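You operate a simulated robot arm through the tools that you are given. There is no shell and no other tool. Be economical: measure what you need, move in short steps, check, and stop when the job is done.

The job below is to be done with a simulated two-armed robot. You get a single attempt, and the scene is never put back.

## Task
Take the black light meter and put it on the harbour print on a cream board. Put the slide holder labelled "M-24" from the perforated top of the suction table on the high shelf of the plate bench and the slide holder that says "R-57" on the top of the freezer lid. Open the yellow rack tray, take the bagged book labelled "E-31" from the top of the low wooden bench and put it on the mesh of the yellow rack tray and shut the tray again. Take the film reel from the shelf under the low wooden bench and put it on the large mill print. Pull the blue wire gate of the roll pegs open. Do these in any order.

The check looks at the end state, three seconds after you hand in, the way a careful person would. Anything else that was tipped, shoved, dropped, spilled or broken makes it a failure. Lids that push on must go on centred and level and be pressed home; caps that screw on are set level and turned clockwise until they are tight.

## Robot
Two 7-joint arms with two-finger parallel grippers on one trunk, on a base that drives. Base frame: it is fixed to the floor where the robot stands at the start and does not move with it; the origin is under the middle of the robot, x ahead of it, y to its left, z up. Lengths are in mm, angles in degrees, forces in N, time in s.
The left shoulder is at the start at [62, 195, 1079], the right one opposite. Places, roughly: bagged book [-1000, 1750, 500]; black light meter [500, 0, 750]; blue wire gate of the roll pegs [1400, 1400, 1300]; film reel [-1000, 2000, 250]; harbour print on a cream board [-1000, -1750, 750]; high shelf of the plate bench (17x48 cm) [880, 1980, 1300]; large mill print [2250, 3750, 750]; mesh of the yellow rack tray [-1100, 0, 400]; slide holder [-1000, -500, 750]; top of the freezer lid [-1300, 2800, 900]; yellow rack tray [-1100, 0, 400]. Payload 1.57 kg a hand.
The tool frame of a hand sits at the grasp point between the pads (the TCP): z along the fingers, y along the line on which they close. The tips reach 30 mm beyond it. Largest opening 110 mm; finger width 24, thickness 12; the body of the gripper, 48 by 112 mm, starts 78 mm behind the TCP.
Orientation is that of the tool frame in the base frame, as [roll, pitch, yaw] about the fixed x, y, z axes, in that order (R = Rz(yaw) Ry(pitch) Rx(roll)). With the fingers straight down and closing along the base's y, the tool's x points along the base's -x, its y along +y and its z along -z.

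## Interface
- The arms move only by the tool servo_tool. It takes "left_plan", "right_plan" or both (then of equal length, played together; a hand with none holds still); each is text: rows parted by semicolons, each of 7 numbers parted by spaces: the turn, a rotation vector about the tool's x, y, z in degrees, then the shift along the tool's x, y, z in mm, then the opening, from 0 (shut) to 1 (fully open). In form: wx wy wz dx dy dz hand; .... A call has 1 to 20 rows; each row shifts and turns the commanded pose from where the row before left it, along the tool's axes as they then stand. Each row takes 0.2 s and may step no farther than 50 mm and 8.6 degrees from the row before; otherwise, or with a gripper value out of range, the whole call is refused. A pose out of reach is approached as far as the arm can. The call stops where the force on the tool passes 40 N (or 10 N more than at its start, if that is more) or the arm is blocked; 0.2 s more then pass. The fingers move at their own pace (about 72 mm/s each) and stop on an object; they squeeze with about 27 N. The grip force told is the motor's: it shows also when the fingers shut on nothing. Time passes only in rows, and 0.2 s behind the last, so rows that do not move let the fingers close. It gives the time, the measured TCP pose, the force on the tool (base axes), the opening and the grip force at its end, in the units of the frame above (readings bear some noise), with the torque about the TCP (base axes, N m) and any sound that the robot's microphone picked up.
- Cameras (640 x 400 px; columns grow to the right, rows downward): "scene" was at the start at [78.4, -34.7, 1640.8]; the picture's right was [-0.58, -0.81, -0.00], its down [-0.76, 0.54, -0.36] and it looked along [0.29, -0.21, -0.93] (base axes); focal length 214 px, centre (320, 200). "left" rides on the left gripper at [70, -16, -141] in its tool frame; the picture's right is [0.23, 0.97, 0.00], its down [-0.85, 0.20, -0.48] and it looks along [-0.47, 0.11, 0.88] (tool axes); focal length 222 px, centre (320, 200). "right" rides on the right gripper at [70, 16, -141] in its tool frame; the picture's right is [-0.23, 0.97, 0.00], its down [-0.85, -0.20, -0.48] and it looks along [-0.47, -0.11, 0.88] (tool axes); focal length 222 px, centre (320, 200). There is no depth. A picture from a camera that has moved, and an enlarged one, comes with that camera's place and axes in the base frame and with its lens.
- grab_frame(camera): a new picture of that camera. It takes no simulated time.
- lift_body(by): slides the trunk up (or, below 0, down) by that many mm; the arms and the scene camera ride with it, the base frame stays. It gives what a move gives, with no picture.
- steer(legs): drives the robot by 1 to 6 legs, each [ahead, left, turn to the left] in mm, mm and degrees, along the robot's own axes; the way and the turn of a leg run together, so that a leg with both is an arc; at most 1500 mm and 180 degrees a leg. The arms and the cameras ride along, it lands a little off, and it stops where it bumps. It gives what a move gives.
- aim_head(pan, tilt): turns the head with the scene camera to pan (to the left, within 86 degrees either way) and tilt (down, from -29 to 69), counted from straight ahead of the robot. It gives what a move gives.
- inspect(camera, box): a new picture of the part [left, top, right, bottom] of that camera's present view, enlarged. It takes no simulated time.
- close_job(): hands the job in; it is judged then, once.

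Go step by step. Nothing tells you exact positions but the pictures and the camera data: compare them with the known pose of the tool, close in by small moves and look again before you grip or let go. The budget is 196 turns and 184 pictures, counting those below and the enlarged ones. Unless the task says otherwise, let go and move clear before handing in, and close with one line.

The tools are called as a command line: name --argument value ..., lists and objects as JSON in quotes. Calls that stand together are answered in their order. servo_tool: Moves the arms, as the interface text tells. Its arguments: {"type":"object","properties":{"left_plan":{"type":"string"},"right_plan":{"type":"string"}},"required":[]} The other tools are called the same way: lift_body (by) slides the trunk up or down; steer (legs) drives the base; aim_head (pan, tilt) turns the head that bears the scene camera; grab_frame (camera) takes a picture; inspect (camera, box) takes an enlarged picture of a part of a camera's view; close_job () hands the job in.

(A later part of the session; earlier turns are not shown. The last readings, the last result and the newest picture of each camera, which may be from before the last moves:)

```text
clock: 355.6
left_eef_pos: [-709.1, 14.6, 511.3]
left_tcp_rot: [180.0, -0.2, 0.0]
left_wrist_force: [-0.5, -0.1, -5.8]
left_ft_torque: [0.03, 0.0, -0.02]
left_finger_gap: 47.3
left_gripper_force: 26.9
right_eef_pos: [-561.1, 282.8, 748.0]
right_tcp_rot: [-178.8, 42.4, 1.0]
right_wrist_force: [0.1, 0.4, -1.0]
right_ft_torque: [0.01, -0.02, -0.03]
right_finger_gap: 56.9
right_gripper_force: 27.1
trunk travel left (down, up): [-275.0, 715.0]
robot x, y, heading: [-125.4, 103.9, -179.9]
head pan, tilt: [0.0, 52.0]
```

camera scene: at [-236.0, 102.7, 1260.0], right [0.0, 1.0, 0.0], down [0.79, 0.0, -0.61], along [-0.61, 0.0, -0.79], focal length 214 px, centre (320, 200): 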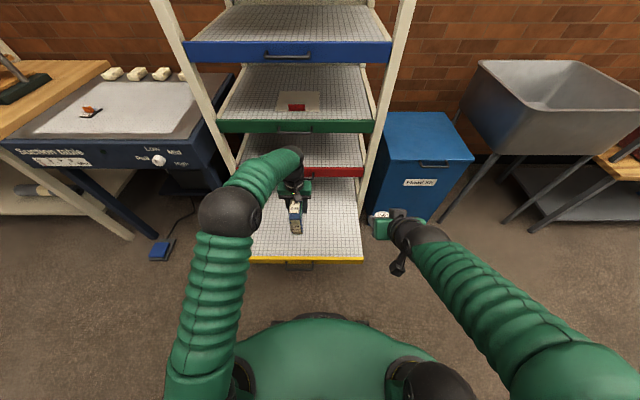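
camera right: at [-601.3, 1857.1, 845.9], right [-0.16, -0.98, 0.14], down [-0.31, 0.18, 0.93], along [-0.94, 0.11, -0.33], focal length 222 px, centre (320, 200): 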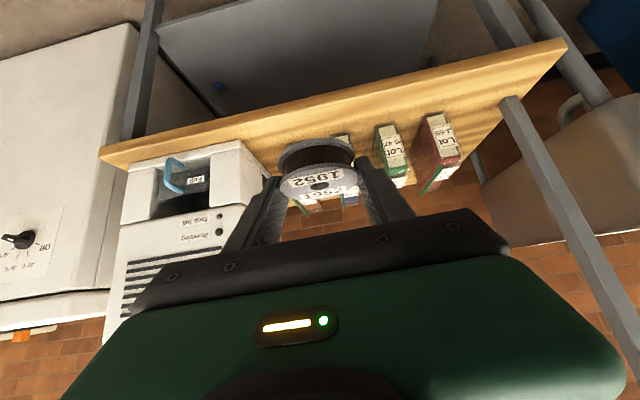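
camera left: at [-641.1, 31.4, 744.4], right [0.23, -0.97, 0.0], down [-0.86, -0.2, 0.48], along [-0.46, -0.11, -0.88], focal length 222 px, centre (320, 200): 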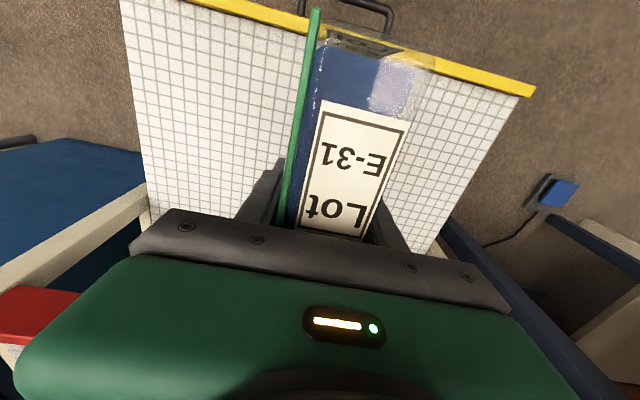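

servo_tool --left_plan "0 0 0 0 0 3 0.2;0 0 0 0 0 3 0.2;0 0 0 0 0 3 0.2;0 0 0 0 0 3 0.2;0 0 0 0 0 3 0.2;0 0 0 0 0 0 0.2"

inspect --camera "scene" --box '[220, 160, 380, 280]'

```text
clock: 357.0
left_eef_pos: [-710.6, 15.5, 495.6]
left_tcp_rot: [180.0, -0.2, 0.0]
left_wrist_force: [-0.1, -0.8, -5.6]
left_ft_torque: [-0.01, 0.0, -0.01]
left_finger_gap: 47.9
left_gripper_force: 26.5
right_eef_pos: [-560.9, 284.1, 748.9]
right_tcp_rot: [-178.8, 42.6, 1.0]
right_wrist_force: [0.5, -0.1, 0.6]
right_ft_torque: [-0.01, 0.0, -0.01]
right_finger_gap: 57.1
right_gripper_force: 26.8
trunk travel left (down, up): [-275.0, 715.0]
robot x, y, heading: [-129.2, 97.7, -179.7]
head pan, tilt: [0.0, 52.0]
```

```text
3.33 times, centred on (300, 220) of scene
camera zoom: at [-236.1, 102.7, 1260.0], right [0.0, 1.0, 0.0], down [0.79, 0.0, -0.61], along [-0.61, 0.0, -0.79], focal length 715 px, centre (387, 133)
```

zoom: 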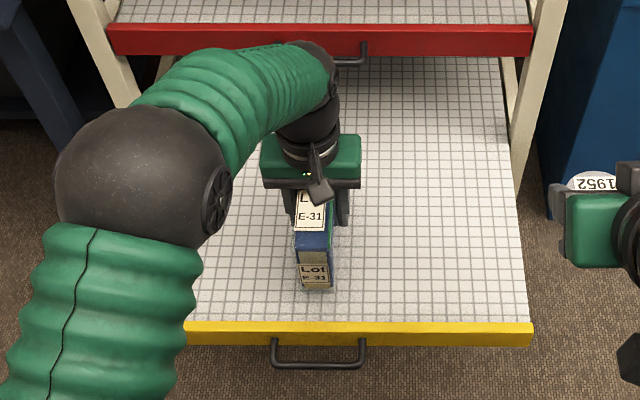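

servo_tool --left_plan "0 0 0 0 0 3 0.2;0 0 0 0 0 3 0.2;0 0 0 0 0 3 0.2;0 0 0 0 0 3 0.2;0 0 0 0 0 0 0.2"

```text
clock: 358.2
left_eef_pos: [-711.0, 14.4, 483.5]
left_tcp_rot: [179.9, -0.2, 0.1]
left_wrist_force: [0.2, 0.3, -4.3]
left_ft_torque: [0.04, -0.01, -0.01]
left_finger_gap: 48.2
left_gripper_force: 26.3
right_eef_pos: [-561.9, 283.6, 748.1]
right_tcp_rot: [-178.8, 42.5, 1.1]
right_wrist_force: [0.0, -0.2, -0.2]
right_ft_torque: [0.0, -0.02, 0.0]
right_finger_gap: 57.2
right_gripper_force: 27.2
trunk travel left (down, up): [-275.0, 715.0]
robot x, y, heading: [-127.6, 106.4, -179.8]
head pan, tilt: [0.0, 52.0]
```

servo_tool --left_plan "0 0 0 0 0 3 0.2;0 0 0 0 0 3 0.2;0 0 0 0 0 3 0.2;0 0 0 0 0 0 0.2"

inspect --camera "scene" --box '[260, 190, 340, 250]'

```text
clock: 359.2
left_eef_pos: [-709.6, 16.0, 474.9]
left_tcp_rot: [179.9, -0.3, 0.0]
left_wrist_force: [0.1, -0.1, -5.6]
left_ft_torque: [0.01, 0.04, 0.01]
left_finger_gap: 47.9
left_gripper_force: 27.2
right_eef_pos: [-561.2, 284.7, 749.5]
right_tcp_rot: [-178.7, 42.5, 1.1]
right_wrist_force: [-0.3, -0.4, -0.8]
right_ft_torque: [0.0, -0.02, 0.0]
right_finger_gap: 57.2
right_gripper_force: 26.9
trunk travel left (down, up): [-275.0, 715.0]
robot x, y, heading: [-127.4, 103.7, -179.9]
head pan, tilt: [0.0, 52.0]
```

```text
6.67 times, centred on (300, 220) of scene
camera zoom: at [-236.1, 102.7, 1260.0], right [0.0, 1.0, 0.0], down [0.79, 0.0, -0.61], along [-0.61, 0.0, -0.79], focal length 1430 px, centre (453, 67)
```

zoom: 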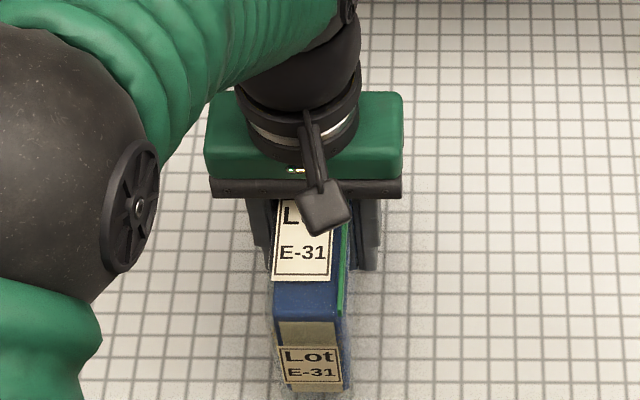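

servo_tool --left_plan "0 0 0 0 0 3 0.2;0 0 0 0 0 3 0.2;0 0 0 0 0 3 0.2;0 0 0 0 0 3 0.2;0 0 0 0 0 0 0.2"

```text
clock: 360.4
left_eef_pos: [-708.9, 15.1, 463.9]
left_tcp_rot: [179.9, -0.1, -0.1]
left_wrist_force: [-0.4, -0.9, 6.6]
left_ft_torque: [0.19, -0.92, -0.05]
left_finger_gap: 48.1
left_gripper_force: 27.0
right_eef_pos: [-560.1, 283.3, 749.1]
right_tcp_rot: [-178.8, 42.6, 1.0]
right_wrist_force: [-0.2, 0.1, -0.4]
right_ft_torque: [-0.04, 0.0, -0.01]
right_finger_gap: 57.0
right_gripper_force: 26.7
trunk travel left (down, up): [-275.0, 715.0]
robot x, y, heading: [-124.9, 100.8, -179.8]
head pan, tilt: [0.0, 52.0]
```

Contact. One more small press, then release and rise.

servo_tool --left_plan "0 0 0 0 0 1.5 0.2;0 0 0 0 0 0 0.2;0 0 0 0 0 0 0.55;0 0 0 0 0 0 0.6;0 0 0 0 0 0 0.6;0 0 0 0 0 -15 0.6;0 0 0 0 0 -40 0.6;0 0 0 0 0 -40 0.6;0 0 0 0 0 0 0.6"

grab_frame --camera "left"

inspect --camera "scene" --box '[220, 160, 380, 280]'

```text
clock: 362.4
left_eef_pos: [-709.4, 14.7, 556.0]
left_tcp_rot: [179.9, -0.3, 0.0]
left_wrist_force: [-0.5, -0.4, 0.0]
left_ft_torque: [0.02, -0.01, 0.03]
left_finger_gap: 65.8
left_gripper_force: 0.0
right_eef_pos: [-560.9, 283.5, 749.1]
right_tcp_rot: [-178.7, 42.6, 1.1]
right_wrist_force: [-0.8, 0.0, -0.7]
right_ft_torque: [-0.04, 0.01, -0.04]
right_finger_gap: 57.4
right_gripper_force: 26.7
trunk travel left (down, up): [-275.0, 715.0]
robot x, y, heading: [-130.5, 101.5, -179.9]
head pan, tilt: [0.0, 52.0]
```

```text
48 pictures are left
camera left: at [-640.9, 32.0, 697.2], right [0.23, -0.97, 0.0], down [-0.86, -0.2, 0.47], along [-0.46, -0.11, -0.88], focal length 222 px, centre (320, 200)
```

left: 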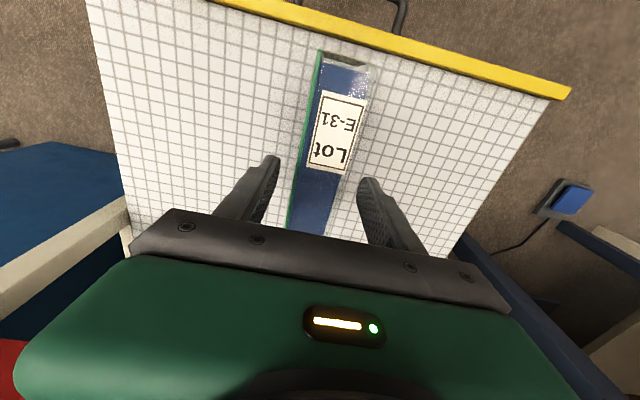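

```text
3.33 times, centred on (300, 220) of scene
camera zoom: at [-235.5, 102.8, 1260.0], right [0.0, 1.0, 0.0], down [0.79, 0.0, -0.61], along [-0.61, 0.0, -0.79], focal length 715 px, centre (387, 133)
```

zoom: 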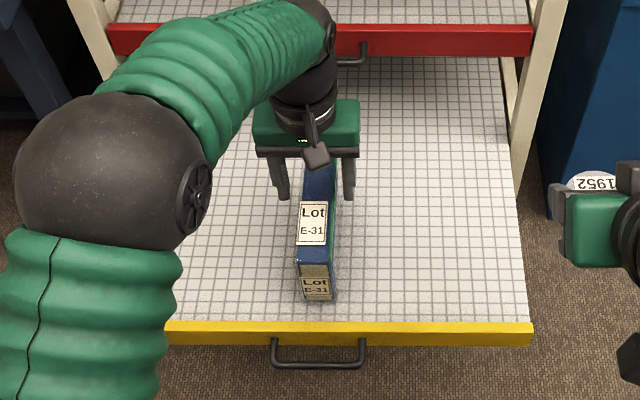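

The book stands on the mesh. Now I'll tilt the left hand ~43° forward (above the book), back off, lower in front of the tray, and push it shut beside the handle.

servo_tool --left_plan "0 0 0 0 0 -40 0.3;0 0 0 0 0 -30 0;0 -8.5 0 0 0 0 0;0 -8.5 0 0 0 0 0;0 -8.5 0 0 0 0 0;0 -8.5 0 0 0 0 0;0 -8.5 0 0 0 0 0;0 0 0 0 0 0 0"

steer --legs '[[-150, 0, 0]]'

servo_tool --left_plan "0 0 0 25 42 -23 0;0 0 0 15 42 -14 0;0 0 0 0 0 0 0"

grab_frame --camera "scene"

```text
clock: 364.4
left_eef_pos: [-724.9, -54.6, 649.8]
left_tcp_rot: [-177.5, 44.5, 9.7]
left_wrist_force: [1.5, -0.7, 0.4]
left_ft_torque: [-0.01, -0.03, 0.01]
left_finger_gap: 0.1
left_gripper_force: 21.0
right_eef_pos: [-560.1, 283.8, 748.0]
right_tcp_rot: [-178.8, 42.5, 1.0]
right_wrist_force: [-0.3, 0.2, -0.6]
right_ft_torque: [0.0, -0.02, -0.03]
right_finger_gap: 57.2
right_gripper_force: 26.8
trunk travel left (down, up): [-275.0, 715.0]
robot x, y, heading: [-129.2, 101.8, -179.8]
head pan, tilt: [0.0, 52.0]
stopped in row 8 (left hand): the arm was blocked; the commanded pose is now the measured one
```

```text
clock: 365.8
left_eef_pos: [-574.0, -53.9, 649.7]
left_tcp_rot: [-177.6, 44.4, 9.6]
left_wrist_force: [0.3, -0.3, 0.0]
left_ft_torque: [-0.02, -0.02, -0.01]
left_finger_gap: 0.2
left_gripper_force: 21.5
right_eef_pos: [-409.6, 283.6, 749.1]
right_tcp_rot: [-178.8, 42.7, 1.2]
right_wrist_force: [0.0, -0.3, 0.0]
right_ft_torque: [-0.02, 0.01, -0.01]
right_finger_gap: 57.2
right_gripper_force: 27.3
trunk travel left (down, up): [-275.0, 715.0]
robot x, y, heading: [20.6, 101.9, -179.6]
head pan, tilt: [0.0, 52.0]
```

```text
refused: row 1 steps farther than a row can; nothing moved
```

```text
46 pictures are left
camera scene: at [-82.8, 103.2, 1260.1], right [-0.01, 1.0, 0.0], down [0.79, 0.0, -0.62], along [-0.62, 0.0, -0.79], focal length 214 px, centre (320, 200)
```

scene: 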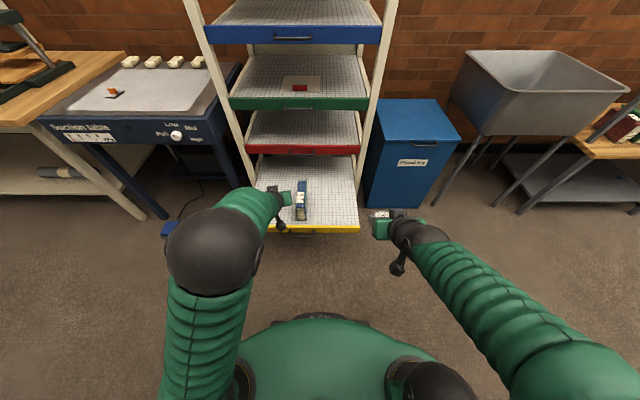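

servo_tool --left_plan "0 0 0 16 10 -16 0;0 0 0 18 10 -18 0;0 0 0 0 0 0 0"

lift_body --by -150

grab_frame --camera "left"

grab_frame --camera "scene"

```text
clock: 366.8
left_eef_pos: [-523.0, -100.1, 644.6]
left_tcp_rot: [-178.7, 44.1, 12.4]
left_wrist_force: [-0.1, -0.4, -0.1]
left_ft_torque: [-0.03, 0.02, -0.02]
left_finger_gap: 0.0
left_gripper_force: 20.6
right_eef_pos: [-409.6, 283.6, 749.9]
right_tcp_rot: [-178.9, 42.7, 1.3]
right_wrist_force: [0.4, 0.4, -1.0]
right_ft_torque: [-0.02, -0.02, 0.0]
right_finger_gap: 57.3
right_gripper_force: 27.3
trunk travel left (down, up): [-275.0, 715.0]
robot x, y, heading: [28.0, 103.7, -179.6]
head pan, tilt: [0.0, 52.0]
stopped in row 3 (left hand): the arm was blocked; the commanded pose is now the measured one
```

```text
clock: 368.5
left_eef_pos: [-523.4, -95.4, 495.3]
left_tcp_rot: [-178.1, 44.2, 12.5]
left_wrist_force: [-0.4, 0.0, -0.3]
left_ft_torque: [-0.01, 0.0, -0.02]
left_finger_gap: 0.0
left_gripper_force: 21.1
right_eef_pos: [-409.9, 283.5, 597.0]
right_tcp_rot: [-178.9, 42.6, 1.2]
right_wrist_force: [-0.4, -0.2, -0.6]
right_ft_torque: [-0.01, -0.01, 0.03]
right_finger_gap: 57.2
right_gripper_force: 26.8
trunk travel left (down, up): [-125.0, 865.0]
robot x, y, heading: [23.5, 103.4, -179.7]
head pan, tilt: [0.0, 52.0]
```

```text
45 pictures are left
camera left: at [-380.5, -52.6, 547.6], right [0.35, -0.92, -0.18], down [-0.23, -0.27, 0.93], along [-0.91, -0.28, -0.31], focal length 222 px, centre (320, 200)
```

left: 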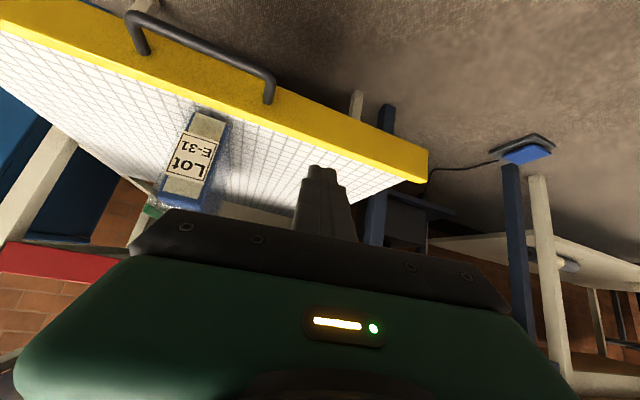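

```text
44 pictures are left
camera scene: at [-83.8, 103.0, 1109.0], right [-0.01, 1.0, 0.0], down [0.79, 0.0, -0.61], along [-0.61, 0.0, -0.79], focal length 214 px, centre (320, 200)
```

scene: 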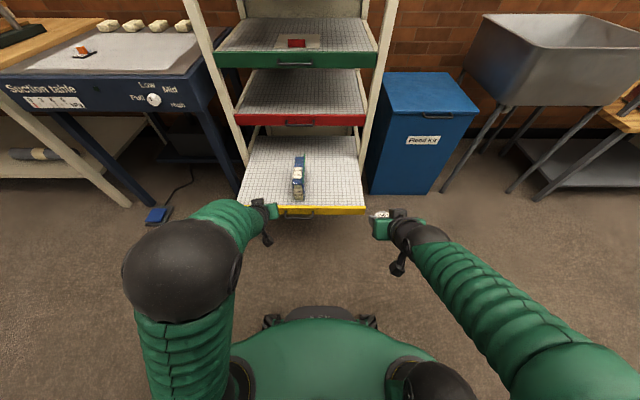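

lift_body --by -98

steer --legs '[[60, 0, 0]]'

grab_frame --camera "left"

```text
clock: 369.8
left_eef_pos: [-523.0, -95.6, 397.3]
left_tcp_rot: [-178.1, 44.2, 12.5]
left_wrist_force: [-0.5, -1.0, 0.0]
left_ft_torque: [0.01, -0.02, 0.01]
left_finger_gap: 0.0
left_gripper_force: 21.2
right_eef_pos: [-409.3, 282.6, 500.5]
right_tcp_rot: [-178.9, 42.6, 1.1]
right_wrist_force: [0.0, 0.1, -1.0]
right_ft_torque: [0.02, -0.02, -0.01]
right_finger_gap: 57.0
right_gripper_force: 27.7
trunk travel left (down, up): [-27.0, 963.0]
robot x, y, heading: [20.8, 103.8, -179.6]
head pan, tilt: [0.0, 52.0]
```

```text
clock: 370.8
left_eef_pos: [-582.3, -97.1, 397.3]
left_tcp_rot: [-178.2, 44.1, 12.4]
left_wrist_force: [-0.5, -0.2, -0.9]
left_ft_torque: [0.03, -0.02, 0.0]
left_finger_gap: 0.0
left_gripper_force: 21.4
right_eef_pos: [-469.6, 283.2, 501.0]
right_tcp_rot: [-178.8, 42.6, 1.1]
right_wrist_force: [-0.2, -0.2, -1.0]
right_ft_torque: [0.0, 0.0, 0.02]
right_finger_gap: 57.2
right_gripper_force: 27.2
trunk travel left (down, up): [-27.0, 963.0]
robot x, y, heading: [-37.1, 103.6, -179.8]
head pan, tilt: [0.0, 52.0]
```

```text
43 pictures are left
camera left: at [-439.9, -53.4, 449.6], right [0.35, -0.92, -0.18], down [-0.23, -0.27, 0.93], along [-0.91, -0.28, -0.31], focal length 222 px, centre (320, 200)
```

left: 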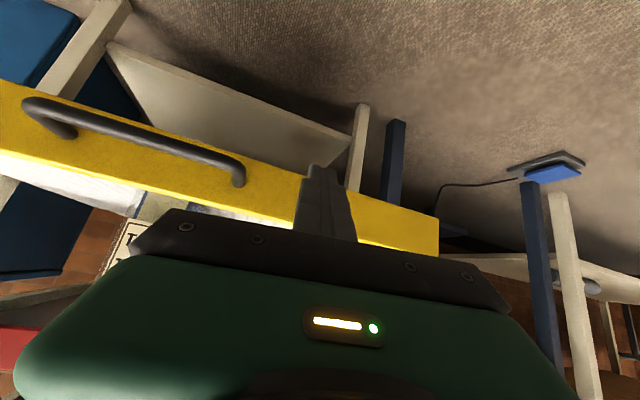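

The tip is near the strip's lower edge; backing off, raising 25 mm, then pushing.

steer --legs '[[-50, 0, 0]]'

lift_body --by 24

steer --legs '[[60, 0, 0]]'

grab_frame --camera "left"

```text
clock: 371.7
left_eef_pos: [-533.1, -98.0, 398.2]
left_tcp_rot: [-178.3, 44.3, 12.6]
left_wrist_force: [-0.1, 0.0, 0.8]
left_ft_torque: [-0.01, -0.01, 0.03]
left_finger_gap: 0.2
left_gripper_force: 21.7
right_eef_pos: [-419.2, 282.1, 501.6]
right_tcp_rot: [-178.8, 42.5, 1.2]
right_wrist_force: [-0.4, -0.4, -1.2]
right_ft_torque: [0.02, 0.01, 0.01]
right_finger_gap: 57.2
right_gripper_force: 27.5
trunk travel left (down, up): [-27.0, 963.0]
robot x, y, heading: [11.7, 107.0, -179.4]
head pan, tilt: [0.0, 52.0]
```

```text
clock: 372.4
left_eef_pos: [-533.2, -100.3, 423.1]
left_tcp_rot: [-178.4, 44.3, 12.6]
left_wrist_force: [0.1, 1.3, 0.5]
left_ft_torque: [-0.05, -0.01, -0.02]
left_finger_gap: 0.0
left_gripper_force: 20.9
right_eef_pos: [-419.0, 283.0, 526.5]
right_tcp_rot: [-178.8, 42.7, 1.2]
right_wrist_force: [0.2, 0.1, -1.2]
right_ft_torque: [0.01, -0.01, 0.01]
right_finger_gap: 57.0
right_gripper_force: 27.4
trunk travel left (down, up): [-51.0, 939.0]
robot x, y, heading: [10.2, 102.5, -179.6]
head pan, tilt: [0.0, 52.0]
```

```text
clock: 373.4
left_eef_pos: [-592.6, -97.8, 422.4]
left_tcp_rot: [-178.2, 44.1, 12.7]
left_wrist_force: [-0.5, 0.1, 0.8]
left_ft_torque: [-0.01, 0.02, -0.03]
left_finger_gap: 0.3
left_gripper_force: 21.3
right_eef_pos: [-479.3, 282.7, 525.9]
right_tcp_rot: [-178.9, 42.7, 1.2]
right_wrist_force: [0.1, -0.1, -1.3]
right_ft_torque: [0.01, -0.02, 0.0]
right_finger_gap: 57.0
right_gripper_force: 27.1
trunk travel left (down, up): [-51.0, 939.0]
robot x, y, heading: [-44.8, 101.6, -180.0]
head pan, tilt: [0.0, 52.0]
```

```text
42 pictures are left
camera left: at [-450.0, -55.0, 474.8], right [0.35, -0.92, -0.18], down [-0.23, -0.27, 0.93], along [-0.91, -0.29, -0.31], focal length 222 px, centre (320, 200)
```

left: 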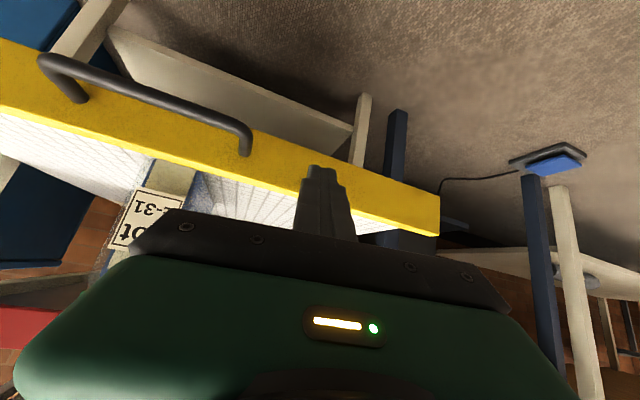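

steer --legs '[[50, 0, 0]]'

grab_frame --camera "left"

```text
clock: 374.3
left_eef_pos: [-642.0, -99.5, 422.6]
left_tcp_rot: [-178.1, 44.2, 12.8]
left_wrist_force: [0.3, 0.4, 0.1]
left_ft_torque: [0.0, 0.0, 0.01]
left_finger_gap: 0.0
left_gripper_force: 21.3
right_eef_pos: [-529.5, 283.1, 525.1]
right_tcp_rot: [-178.8, 42.7, 1.2]
right_wrist_force: [-0.6, -0.2, -0.6]
right_ft_torque: [0.01, 0.01, 0.02]
right_finger_gap: 57.3
right_gripper_force: 27.5
trunk travel left (down, up): [-51.0, 939.0]
robot x, y, heading: [-92.6, 99.5, -179.6]
head pan, tilt: [0.0, 52.0]
```

```text
41 pictures are left
camera left: at [-499.9, -55.7, 474.9], right [0.35, -0.92, -0.18], down [-0.23, -0.27, 0.93], along [-0.91, -0.29, -0.31], focal length 222 px, centre (320, 200)
```

left: 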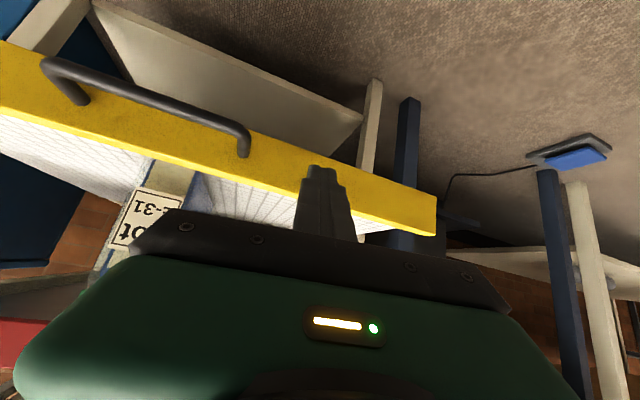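

The tray is moving with the push and the book stands steady. Continuing.

steer --legs '[[150, 0, 0], [50, 0, 0]]'

grab_frame --camera "scene"

```text
clock: 376.2
left_eef_pos: [-842.4, -101.4, 424.0]
left_tcp_rot: [-178.1, 44.3, 12.8]
left_wrist_force: [-0.1, -0.2, 0.5]
left_ft_torque: [-0.03, 0.0, -0.02]
left_finger_gap: 0.0
left_gripper_force: 21.6
right_eef_pos: [-728.6, 281.3, 526.4]
right_tcp_rot: [-178.9, 42.7, 1.2]
right_wrist_force: [0.3, -0.3, 0.4]
right_ft_torque: [0.0, -0.01, -0.02]
right_finger_gap: 57.0
right_gripper_force: 27.2
trunk travel left (down, up): [-51.0, 939.0]
robot x, y, heading: [-295.3, 100.7, -179.8]
head pan, tilt: [0.0, 52.0]
```

```text
40 pictures are left
camera scene: at [-403.0, 101.0, 1036.1], right [-0.01, 1.0, 0.0], down [0.79, 0.0, -0.61], along [-0.61, 0.0, -0.79], focal length 214 px, centre (320, 200)
```

scene: 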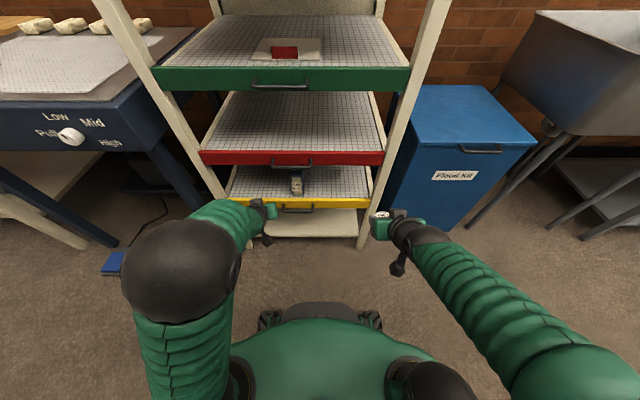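

Nearly shut. Finishing with small arm pushes until it resists.

servo_tool --left_plan "0 0 0 -7 0 7 0;0 0 0 -7 0 7 0;0 0 0 -5 0 5 0;0 0 0 -4 0 4 0;0 0 0 -4 0 4 0;0 0 0 -3 0 3 0;0 0 0 -3 0 3 0;0 0 0 -3 0 3 0;0 0 0 0 0 0 0"

inspect --camera "scene" --box '[190, 130, 400, 250]'

```text
clock: 376.8
left_eef_pos: [-853.1, -102.9, 424.1]
left_tcp_rot: [-178.4, 43.8, 12.5]
left_wrist_force: [22.2, 2.1, 18.1]
left_ft_torque: [0.13, 0.23, -0.15]
left_finger_gap: 0.0
left_gripper_force: 20.9
right_eef_pos: [-726.3, 280.7, 526.0]
right_tcp_rot: [-179.0, 42.9, 1.1]
right_wrist_force: [0.4, -0.1, -0.8]
right_ft_torque: [0.0, -0.03, -0.02]
right_finger_gap: 57.1
right_gripper_force: 27.3
trunk travel left (down, up): [-51.0, 939.0]
robot x, y, heading: [-298.7, 101.4, -179.8]
head pan, tilt: [0.0, 52.0]
stopped in row 2 (left hand): the force on the tool passed its limit at 54 N (the readings are from after the stop); the commanded pose is now the measured one
```

```text
3.05 times, centred on (295, 190) of scene
camera zoom: at [-398.6, 102.7, 1037.0], right [-0.01, 1.0, 0.0], down [0.79, 0.0, -0.62], along [-0.62, -0.01, -0.79], focal length 654 px, centre (396, 230)
```

zoom: 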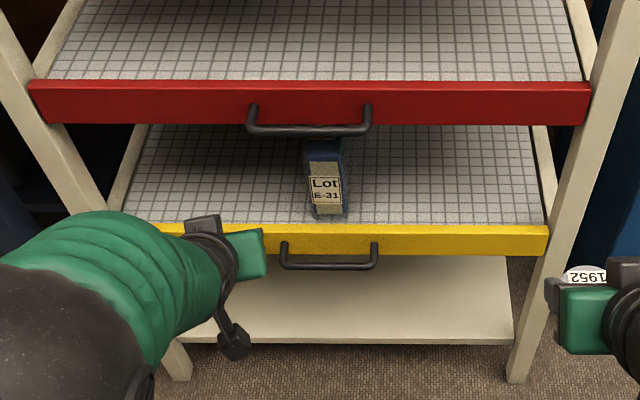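

The tray is shut against its stop with E-31 standing on its mesh. Now backing off and driving the reel to the mill-print table.

steer --legs '[[-270, 0, 0]]'

lift_body --by 400

grab_frame --camera "scene"

steer --legs '[[0, -1500, 0], [0, -1270, 0], [0, 0, 180]]'

lift_body --by 120

```text
clock: 378.8
left_eef_pos: [-580.9, -101.8, 419.8]
left_tcp_rot: [-178.3, 43.6, 12.5]
left_wrist_force: [-1.0, -0.3, -0.4]
left_ft_torque: [0.01, -0.03, 0.01]
left_finger_gap: 0.2
left_gripper_force: 21.3
right_eef_pos: [-453.7, 282.6, 525.4]
right_tcp_rot: [-178.8, 42.7, 1.2]
right_wrist_force: [-0.4, -0.1, -0.6]
right_ft_torque: [-0.01, -0.04, 0.03]
right_finger_gap: 57.4
right_gripper_force: 27.2
trunk travel left (down, up): [-51.0, 939.0]
robot x, y, heading: [-21.4, 100.1, -179.5]
head pan, tilt: [0.0, 52.0]
```

```text
clock: 382.6
left_eef_pos: [-580.9, -102.2, 819.4]
left_tcp_rot: [-178.5, 43.7, 12.5]
left_wrist_force: [-0.3, 0.1, 0.3]
left_ft_torque: [0.0, -0.02, -0.01]
left_finger_gap: 0.0
left_gripper_force: 20.7
right_eef_pos: [-455.3, 283.2, 927.6]
right_tcp_rot: [-178.8, 42.7, 1.1]
right_wrist_force: [0.2, -0.5, -0.3]
right_ft_torque: [0.02, -0.01, 0.0]
right_finger_gap: 57.2
right_gripper_force: 27.1
trunk travel left (down, up): [-451.0, 539.0]
robot x, y, heading: [-21.9, 105.1, -179.8]
head pan, tilt: [0.0, 52.0]
```

```text
38 pictures are left
camera scene: at [-129.0, 102.9, 1436.1], right [-0.01, 1.0, 0.0], down [0.79, 0.0, -0.61], along [-0.61, 0.0, -0.79], focal length 214 px, centre (320, 200)
```

scene: 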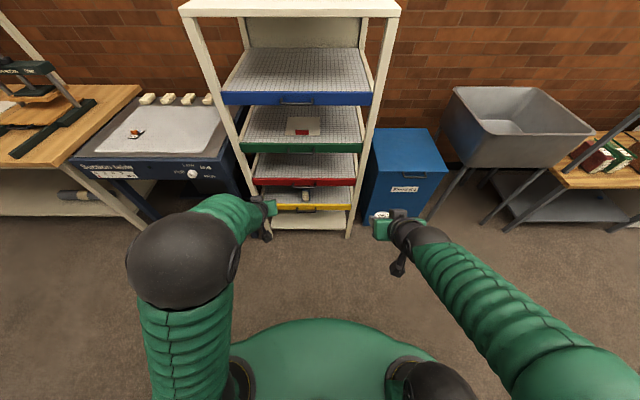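

```text
clock: 403.3
left_eef_pos: [519.3, 3073.4, 820.3]
left_tcp_rot: [-178.4, 43.5, -167.4]
left_wrist_force: [-0.9, -0.4, -0.8]
left_ft_torque: [0.01, 0.0, 0.02]
left_finger_gap: 0.0
left_gripper_force: 20.6
right_eef_pos: [392.6, 2688.5, 925.0]
right_tcp_rot: [-178.8, 42.7, -178.8]
right_wrist_force: [0.9, -0.6, -0.5]
right_ft_torque: [0.02, 0.04, -0.04]
right_finger_gap: 57.1
right_gripper_force: 27.6
trunk travel left (down, up): [-451.0, 539.0]
robot x, y, heading: [-33.0, 2867.0, 0.4]
head pan, tilt: [0.0, 52.0]
```

```text
clock: 404.8
left_eef_pos: [519.0, 3073.5, 940.3]
left_tcp_rot: [-178.4, 43.7, -167.4]
left_wrist_force: [0.1, 1.1, 0.2]
left_ft_torque: [0.02, -0.01, 0.02]
left_finger_gap: 0.0
left_gripper_force: 21.9
right_eef_pos: [391.6, 2688.9, 1046.0]
right_tcp_rot: [-178.7, 42.8, -178.8]
right_wrist_force: [-0.5, 0.3, -0.8]
right_ft_torque: [-0.02, 0.03, 0.0]
right_finger_gap: 57.2
right_gripper_force: 26.7
trunk travel left (down, up): [-571.0, 419.0]
robot x, y, heading: [-38.8, 2870.5, 0.2]
head pan, tilt: [0.0, 52.0]
```

Tray is flush with the others. Driving to the table area.

steer --legs '[[1500, 0, 0], [620, 0, 0], [0, 0, 90]]'

aim_head --pan 0 --tilt 40

grab_frame --camera "scene"

```text
clock: 419.2
left_eef_pos: [1875.1, 3437.6, 940.0]
left_tcp_rot: [-178.4, 43.5, -76.9]
left_wrist_force: [-0.2, -0.1, 0.6]
left_ft_torque: [-0.02, -0.05, 0.03]
left_finger_gap: 0.0
left_gripper_force: 21.0
right_eef_pos: [2260.9, 3315.4, 1046.6]
right_tcp_rot: [-178.8, 42.7, -88.2]
right_wrist_force: [0.6, 0.8, -0.6]
right_ft_torque: [0.0, 0.03, 0.02]
right_finger_gap: 57.5
right_gripper_force: 27.5
trunk travel left (down, up): [-571.0, 419.0]
robot x, y, heading: [2084.6, 2882.6, 90.9]
head pan, tilt: [0.0, 52.0]
```

```text
clock: 419.9
left_eef_pos: [1874.1, 3437.2, 940.5]
left_tcp_rot: [-178.5, 43.6, -76.7]
left_wrist_force: [0.2, 0.6, -0.6]
left_ft_torque: [-0.01, 0.03, 0.0]
left_finger_gap: 0.0
left_gripper_force: 21.5
right_eef_pos: [2259.8, 3314.0, 1045.9]
right_tcp_rot: [-178.8, 42.8, -88.2]
right_wrist_force: [0.3, 0.4, 0.0]
right_ft_torque: [0.0, 0.01, -0.01]
right_finger_gap: 57.2
right_gripper_force: 26.8
trunk travel left (down, up): [-571.0, 419.0]
robot x, y, heading: [2089.2, 2881.3, 90.9]
head pan, tilt: [0.0, 40.0]
```

```text
37 pictures are left
camera scene: at [2083.0, 2999.0, 1572.9], right [1.0, 0.02, 0.0], down [0.01, -0.64, -0.76], along [-0.01, 0.76, -0.64], focal length 214 px, centre (320, 200)
```

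scene: 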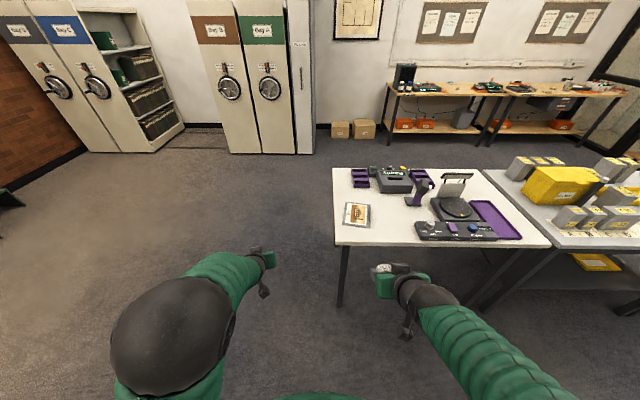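

inspect --camera "scene" --box '[320, 160, 440, 260]'

grab_frame --camera "right"

```text
4.00 times, centred on (380, 210) of scene
camera zoom: at [2083.0, 2999.0, 1572.9], right [1.0, 0.02, 0.0], down [0.01, -0.64, -0.76], along [-0.01, 0.76, -0.64], focal length 858 px, centre (80, 160)
```

zoom: 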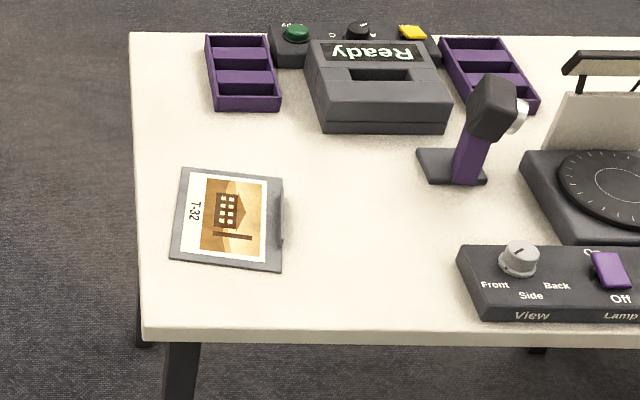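

```text
35 pictures are left
camera right: at [2245.6, 3167.0, 1103.3], right [-0.98, 0.15, 0.14], down [0.18, 0.31, 0.94], along [0.1, 0.94, -0.33], focal length 222 px, centre (320, 200)
```

right: 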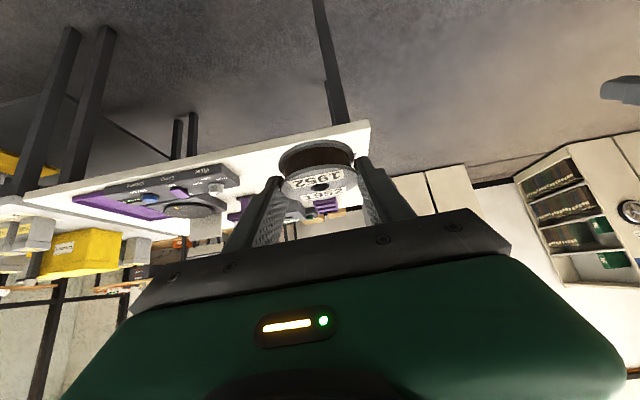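

The print T-32 (mill) lies at about [2281, 3846] on the table (z≈755). The reel has tipped ~12° in the grip, so I'll tilt the hand to level it while approaching.

steer --legs '[[345, 0, -0.9]]'

servo_tool --right_plan "0 6 0 0 0 0 0.3;0 6 0 0 0 0 0.3;0 0 0 -40 0 0 0.3;0 0 0 -40 0 10 0.3;0 0 0 -40 0 10 0.3;0 0 0 0 0 0 0.3"

grab_frame --camera "right"

grab_frame --camera "scene"

```text
clock: 422.2
left_eef_pos: [1878.6, 3784.3, 940.8]
left_tcp_rot: [-178.3, 43.7, -77.6]
left_wrist_force: [0.2, 0.1, -0.1]
left_ft_torque: [0.02, 0.01, 0.0]
left_finger_gap: 0.0
left_gripper_force: 21.1
right_eef_pos: [2262.9, 3656.2, 1046.9]
right_tcp_rot: [-178.7, 42.9, -89.1]
right_wrist_force: [0.5, 0.4, 0.0]
right_ft_torque: [-0.03, 0.03, 0.04]
right_finger_gap: 57.3
right_gripper_force: 26.4
trunk travel left (down, up): [-571.0, 419.0]
robot x, y, heading: [2082.5, 3224.4, 90.2]
head pan, tilt: [0.0, 40.0]
```

```text
clock: 423.6
left_eef_pos: [1878.4, 3783.8, 941.9]
left_tcp_rot: [-178.3, 43.7, -77.7]
left_wrist_force: [0.7, -0.2, 1.0]
left_ft_torque: [0.0, 0.02, 0.01]
left_finger_gap: 0.0
left_gripper_force: 21.3
right_eef_pos: [2262.4, 3769.5, 1092.1]
right_tcp_rot: [-179.0, 30.9, -89.3]
right_wrist_force: [0.9, -0.6, -0.4]
right_ft_torque: [0.0, -0.03, -0.01]
right_finger_gap: 57.2
right_gripper_force: 26.5
trunk travel left (down, up): [-571.0, 419.0]
robot x, y, heading: [2084.0, 3227.0, 90.2]
head pan, tilt: [0.0, 40.0]
```

```text
34 pictures are left
camera right: at [2244.7, 3637.3, 1177.6], right [-0.98, 0.19, 0.1], down [0.19, 0.49, 0.85], along [0.12, 0.85, -0.51], focal length 222 px, centre (320, 200)
```

right: 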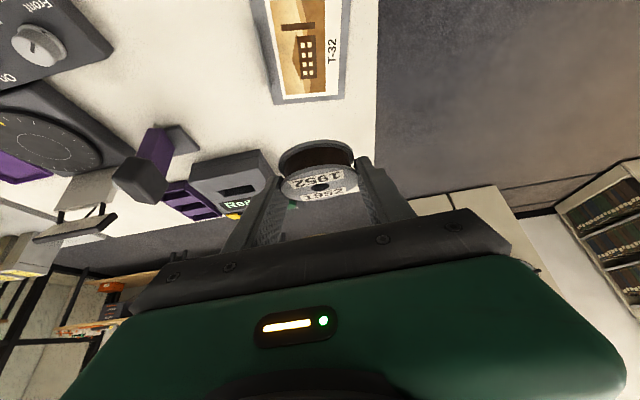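

```text
33 pictures are left
camera scene: at [2081.6, 3343.4, 1573.0], right [1.0, 0.0, 0.0], down [0.0, -0.64, -0.77], along [0.0, 0.77, -0.64], focal length 214 px, centre (320, 200)
```

scene: 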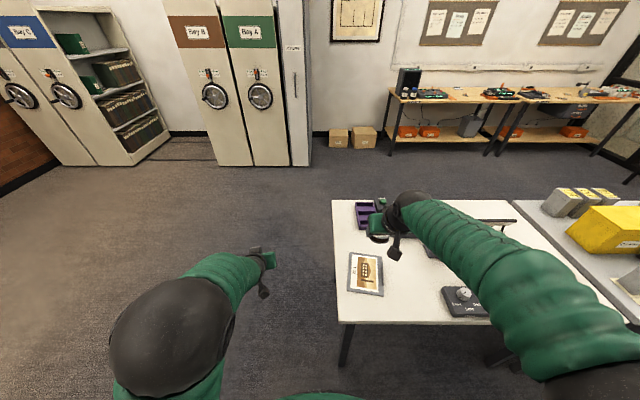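

servo_tool --right_plan "0 0 0 14 -1 36 0.3;0 0 0 14 -1 36 0.3;0 0 0 15 -1 36 0.3;0 0 0 15 0 36 0.3;0 0 0 15 0 36 0.3;0 0 0 0 0 0 0.3"

grab_frame --camera "right"

inspect --camera "scene" --box '[320, 200, 440, 320]'

```text
clock: 425.0
left_eef_pos: [1879.7, 3784.8, 940.5]
left_tcp_rot: [-178.4, 43.6, -77.5]
left_wrist_force: [1.0, -0.6, 0.5]
left_ft_torque: [0.01, -0.03, -0.01]
left_finger_gap: 0.0
left_gripper_force: 21.3
right_eef_pos: [2267.6, 3799.9, 899.1]
right_tcp_rot: [-178.9, 30.8, -89.4]
right_wrist_force: [-0.4, -0.5, -1.2]
right_ft_torque: [-0.01, -0.03, 0.0]
right_finger_gap: 57.3
right_gripper_force: 27.2
trunk travel left (down, up): [-571.0, 419.0]
robot x, y, heading: [2078.9, 3227.7, 90.2]
head pan, tilt: [0.0, 40.0]
```

```text
32 pictures are left
camera right: at [2250.6, 3667.2, 984.5], right [-0.98, 0.19, 0.1], down [0.19, 0.49, 0.85], along [0.12, 0.85, -0.51], focal length 222 px, centre (320, 200)
```

right: 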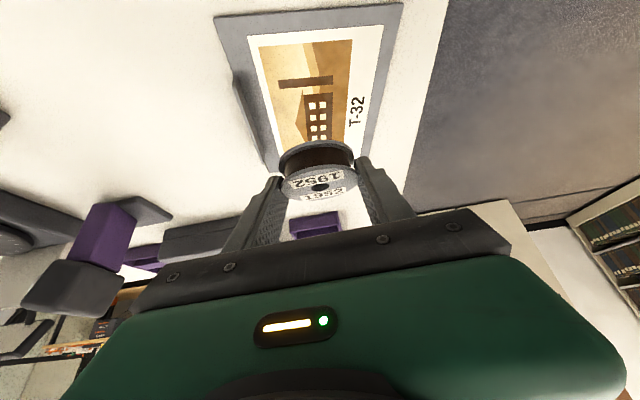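

```text
3.33 times, centred on (380, 260) of scene
camera zoom: at [2081.6, 3344.2, 1572.9], right [1.0, 0.0, 0.0], down [0.0, -0.64, -0.77], along [0.0, 0.77, -0.64], focal length 715 px, centre (120, 0)
```

zoom: 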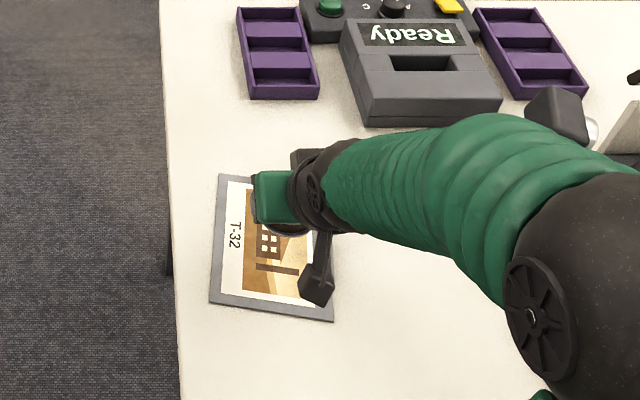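

servo_tool --right_plan "0 0 0 8 0 13 0.3;0 0 0 8 0 13 0.3;0 0 0 5 0 9 0.3;0 0 0 0 0 0 0.3"

grab_frame --camera "right"

```text
clock: 426.0
left_eef_pos: [1878.9, 3786.5, 941.3]
left_tcp_rot: [-178.4, 43.8, -77.7]
left_wrist_force: [0.1, 0.8, 0.1]
left_ft_torque: [0.02, 0.01, 0.0]
left_finger_gap: 0.0
left_gripper_force: 20.9
right_eef_pos: [2267.9, 3798.7, 857.4]
right_tcp_rot: [-179.0, 30.9, -89.4]
right_wrist_force: [-0.3, 0.3, -1.3]
right_ft_torque: [0.01, -0.03, -0.02]
right_finger_gap: 57.2
right_gripper_force: 27.3
trunk travel left (down, up): [-571.0, 419.0]
robot x, y, heading: [2082.5, 3227.8, 90.1]
head pan, tilt: [0.0, 40.0]
```

```text
30 pictures are left
camera right: at [2251.6, 3667.0, 944.1], right [-0.98, 0.19, 0.1], down [0.19, 0.49, 0.85], along [0.12, 0.85, -0.51], focal length 222 px, centre (320, 200)
```

right: 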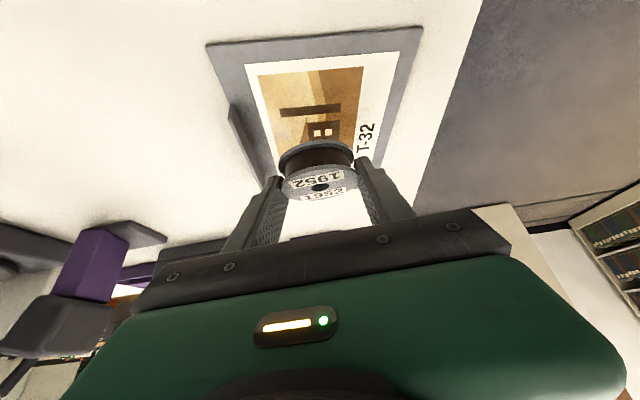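

servo_tool --right_plan "0 0 0 17 0 -10 0.3;0 0 0 4 0 7 0.3;0 0 0 3 0 5 0.3;0 0 0 0 0 0 0.3"

grab_frame --camera "right"

```text
clock: 427.0
left_eef_pos: [1879.8, 3783.2, 940.9]
left_tcp_rot: [-178.4, 43.6, -77.6]
left_wrist_force: [-0.4, -0.5, -0.6]
left_ft_torque: [0.01, -0.02, 0.0]
left_finger_gap: 0.0
left_gripper_force: 21.2
right_eef_pos: [2268.9, 3779.8, 844.6]
right_tcp_rot: [-178.9, 30.8, -89.4]
right_wrist_force: [0.2, -0.3, 0.1]
right_ft_torque: [-0.01, 0.0, 0.01]
right_finger_gap: 57.2
right_gripper_force: 26.8
trunk travel left (down, up): [-571.0, 419.0]
robot x, y, heading: [2083.4, 3224.3, 90.0]
head pan, tilt: [0.0, 40.0]
```

```text
29 pictures are left
camera right: at [2252.0, 3647.0, 930.3], right [-0.98, 0.19, 0.1], down [0.19, 0.49, 0.85], along [0.12, 0.85, -0.51], focal length 222 px, centre (320, 200)
```

right: 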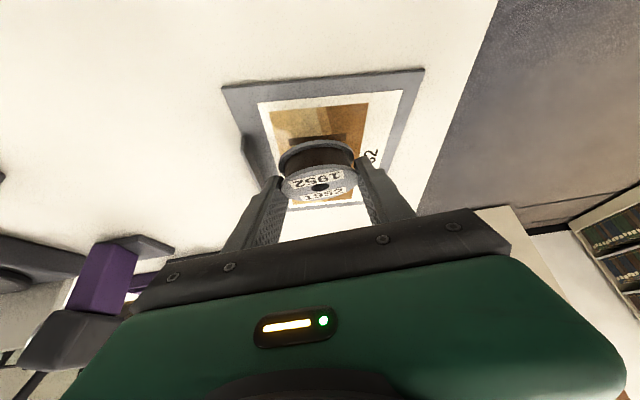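

Reel is over the print's centre. Lowering in small steps to contact.

servo_tool --right_plan "0 0 0 1.5 0 2.6 0.3;0 0 0 1.5 0 2.6 0.3;0 0 0 1.5 0 2.6 0.3;0 0 0 0 0 0 0.3"

```text
clock: 428.0
left_eef_pos: [1879.1, 3785.6, 940.9]
left_tcp_rot: [-178.4, 43.8, -77.7]
left_wrist_force: [-1.0, -0.1, -1.0]
left_ft_torque: [0.02, -0.02, 0.01]
left_finger_gap: 0.1
left_gripper_force: 21.1
right_eef_pos: [2269.0, 3781.0, 834.9]
right_tcp_rot: [-178.9, 30.8, -89.5]
right_wrist_force: [-0.2, 0.0, -0.5]
right_ft_torque: [0.02, -0.01, -0.04]
right_finger_gap: 57.2
right_gripper_force: 26.7
trunk travel left (down, up): [-571.0, 419.0]
robot x, y, heading: [2079.4, 3227.4, 90.1]
head pan, tilt: [0.0, 40.0]
```

servo_tool --right_plan "0 0 0 1.2 0 2 0.3;0 0 0 1.2 0 2 0.3;0 0 0 1.2 0 2 0.3;0 0 0 1.2 0 2 0.3;0 0 0 0 0 0 0.3"

grab_frame --camera "right"

```text
clock: 429.2
left_eef_pos: [1878.9, 3785.9, 940.4]
left_tcp_rot: [-178.4, 43.7, -77.6]
left_wrist_force: [0.1, 0.0, -0.4]
left_ft_torque: [0.0, -0.01, -0.02]
left_finger_gap: 0.0
left_gripper_force: 21.5
right_eef_pos: [2269.6, 3779.6, 826.3]
right_tcp_rot: [-179.1, 30.8, -89.4]
right_wrist_force: [0.3, -0.3, 0.1]
right_ft_torque: [-0.01, 0.0, 0.02]
right_finger_gap: 57.4
right_gripper_force: 27.0
trunk travel left (down, up): [-571.0, 419.0]
robot x, y, heading: [2084.8, 3227.3, 90.4]
head pan, tilt: [0.0, 40.0]
```

```text
28 pictures are left
camera right: at [2252.3, 3647.5, 911.6], right [-0.98, 0.19, 0.1], down [0.19, 0.49, 0.85], along [0.12, 0.85, -0.51], focal length 222 px, centre (320, 200)
```

right: 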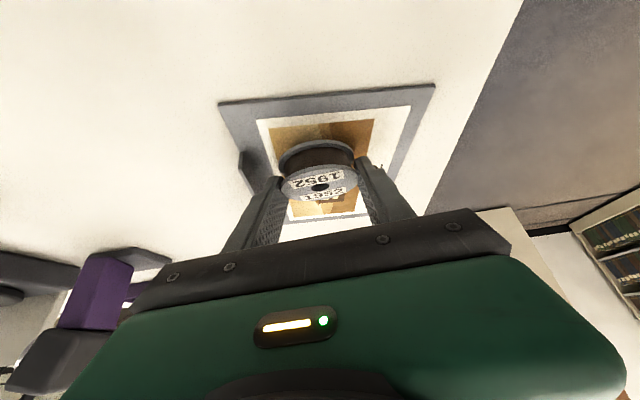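

servo_tool --right_plan "0 0 0 -6 0 4 0.3;0 0 0 1.2 0 2 0.3;0 0 0 1.2 0 2 0.3;0 0 0 1.2 0 2 0.3;0 0 0 1.2 0 2 0.3;0 0 0 0 0 0 0.3"

```text
clock: 430.6
left_eef_pos: [1878.9, 3783.2, 942.0]
left_tcp_rot: [-178.3, 43.7, -77.7]
left_wrist_force: [1.1, -0.5, -0.5]
left_ft_torque: [0.04, -0.01, -0.01]
left_finger_gap: 0.0
left_gripper_force: 21.3
right_eef_pos: [2268.9, 3785.9, 818.2]
right_tcp_rot: [-178.9, 31.0, -89.4]
right_wrist_force: [2.5, -1.2, 19.7]
right_ft_torque: [0.7, -0.02, -0.08]
right_finger_gap: 57.2
right_gripper_force: 27.4
trunk travel left (down, up): [-571.0, 419.0]
robot x, y, heading: [2083.7, 3225.5, 90.1]
head pan, tilt: [0.0, 40.0]
```

grab_frame --camera "right"

inspect --camera "scene" --box '[330, 220, 410, 300]'

```text
27 pictures are left
camera right: at [2252.0, 3653.6, 903.6], right [-0.98, 0.19, 0.1], down [0.19, 0.49, 0.85], along [0.12, 0.85, -0.51], focal length 222 px, centre (320, 200)
```

right: 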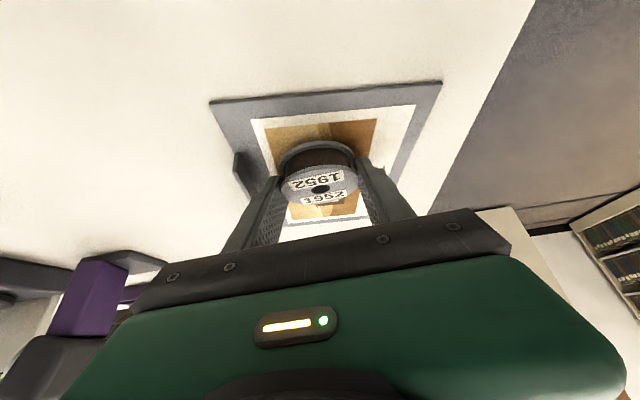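

```text
5.00 times, centred on (370, 260) of scene
camera zoom: at [2080.7, 3340.4, 1573.4], right [1.0, 0.0, 0.0], down [0.0, -0.64, -0.77], along [0.0, 0.77, -0.64], focal length 1072 px, centre (70, -100)
```

zoom: 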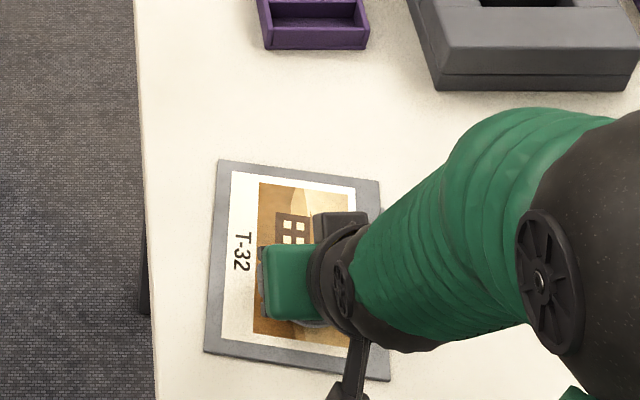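

Reel rests on the print, close to flat. Releasing and backing the hand out along its axis.

servo_tool --right_plan "0 0 0 0 0 -0.5 0.55;0 0 0 0 0 0 0.6;0 0 0 0 0 0 0.7;0 0 0 0 0 0 0.85;0 0 0 0 0 0 0.85;0 0 0 0 0 -15 0.85;0 0 0 0 0 -35 0.85;0 0 0 0 0 -45 0.85;0 0 0 0 0 -45 0.85;0 0 0 0 0 -45 0.85;0 0 0 0 0 0 0.85"

grab_frame --camera "right"

inspect --camera "scene" --box '[330, 220, 430, 310]'

```text
clock: 433.0
left_eef_pos: [1879.6, 3786.6, 940.6]
left_tcp_rot: [-178.4, 43.7, -77.7]
left_wrist_force: [0.0, 0.5, -0.5]
left_ft_torque: [-0.01, 0.01, -0.01]
left_finger_gap: 0.0
left_gripper_force: 21.3
right_eef_pos: [2267.8, 3694.1, 974.6]
right_tcp_rot: [-179.0, 30.7, -89.4]
right_wrist_force: [-0.2, -0.1, 0.4]
right_ft_torque: [0.0, 0.01, 0.0]
right_finger_gap: 93.4
right_gripper_force: 0.1
trunk travel left (down, up): [-571.0, 419.0]
robot x, y, heading: [2079.4, 3229.1, 90.2]
head pan, tilt: [0.0, 40.0]
```

```text
25 pictures are left
camera right: at [2250.9, 3560.6, 1061.8], right [-0.98, 0.19, 0.1], down [0.19, 0.49, 0.85], along [0.12, 0.85, -0.52], focal length 222 px, centre (320, 200)
```

right: 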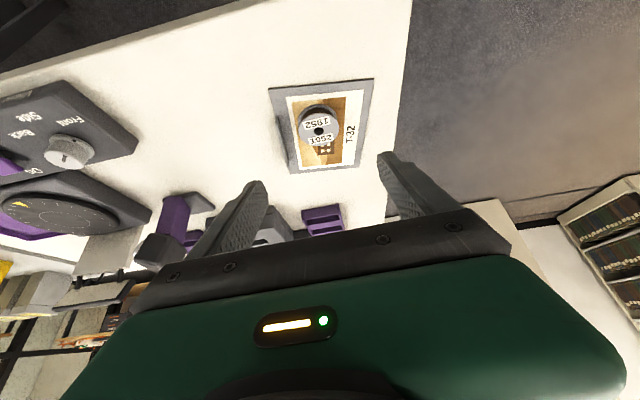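

```text
4.44 times, centred on (380, 265) of scene
camera zoom: at [2081.9, 3345.7, 1572.7], right [1.0, 0.0, 0.0], down [0.0, -0.65, -0.76], along [0.0, 0.76, -0.65], focal length 953 px, centre (53, -89)
```

zoom: 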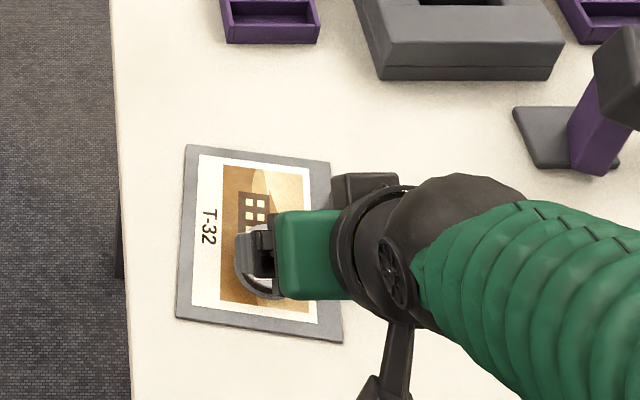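

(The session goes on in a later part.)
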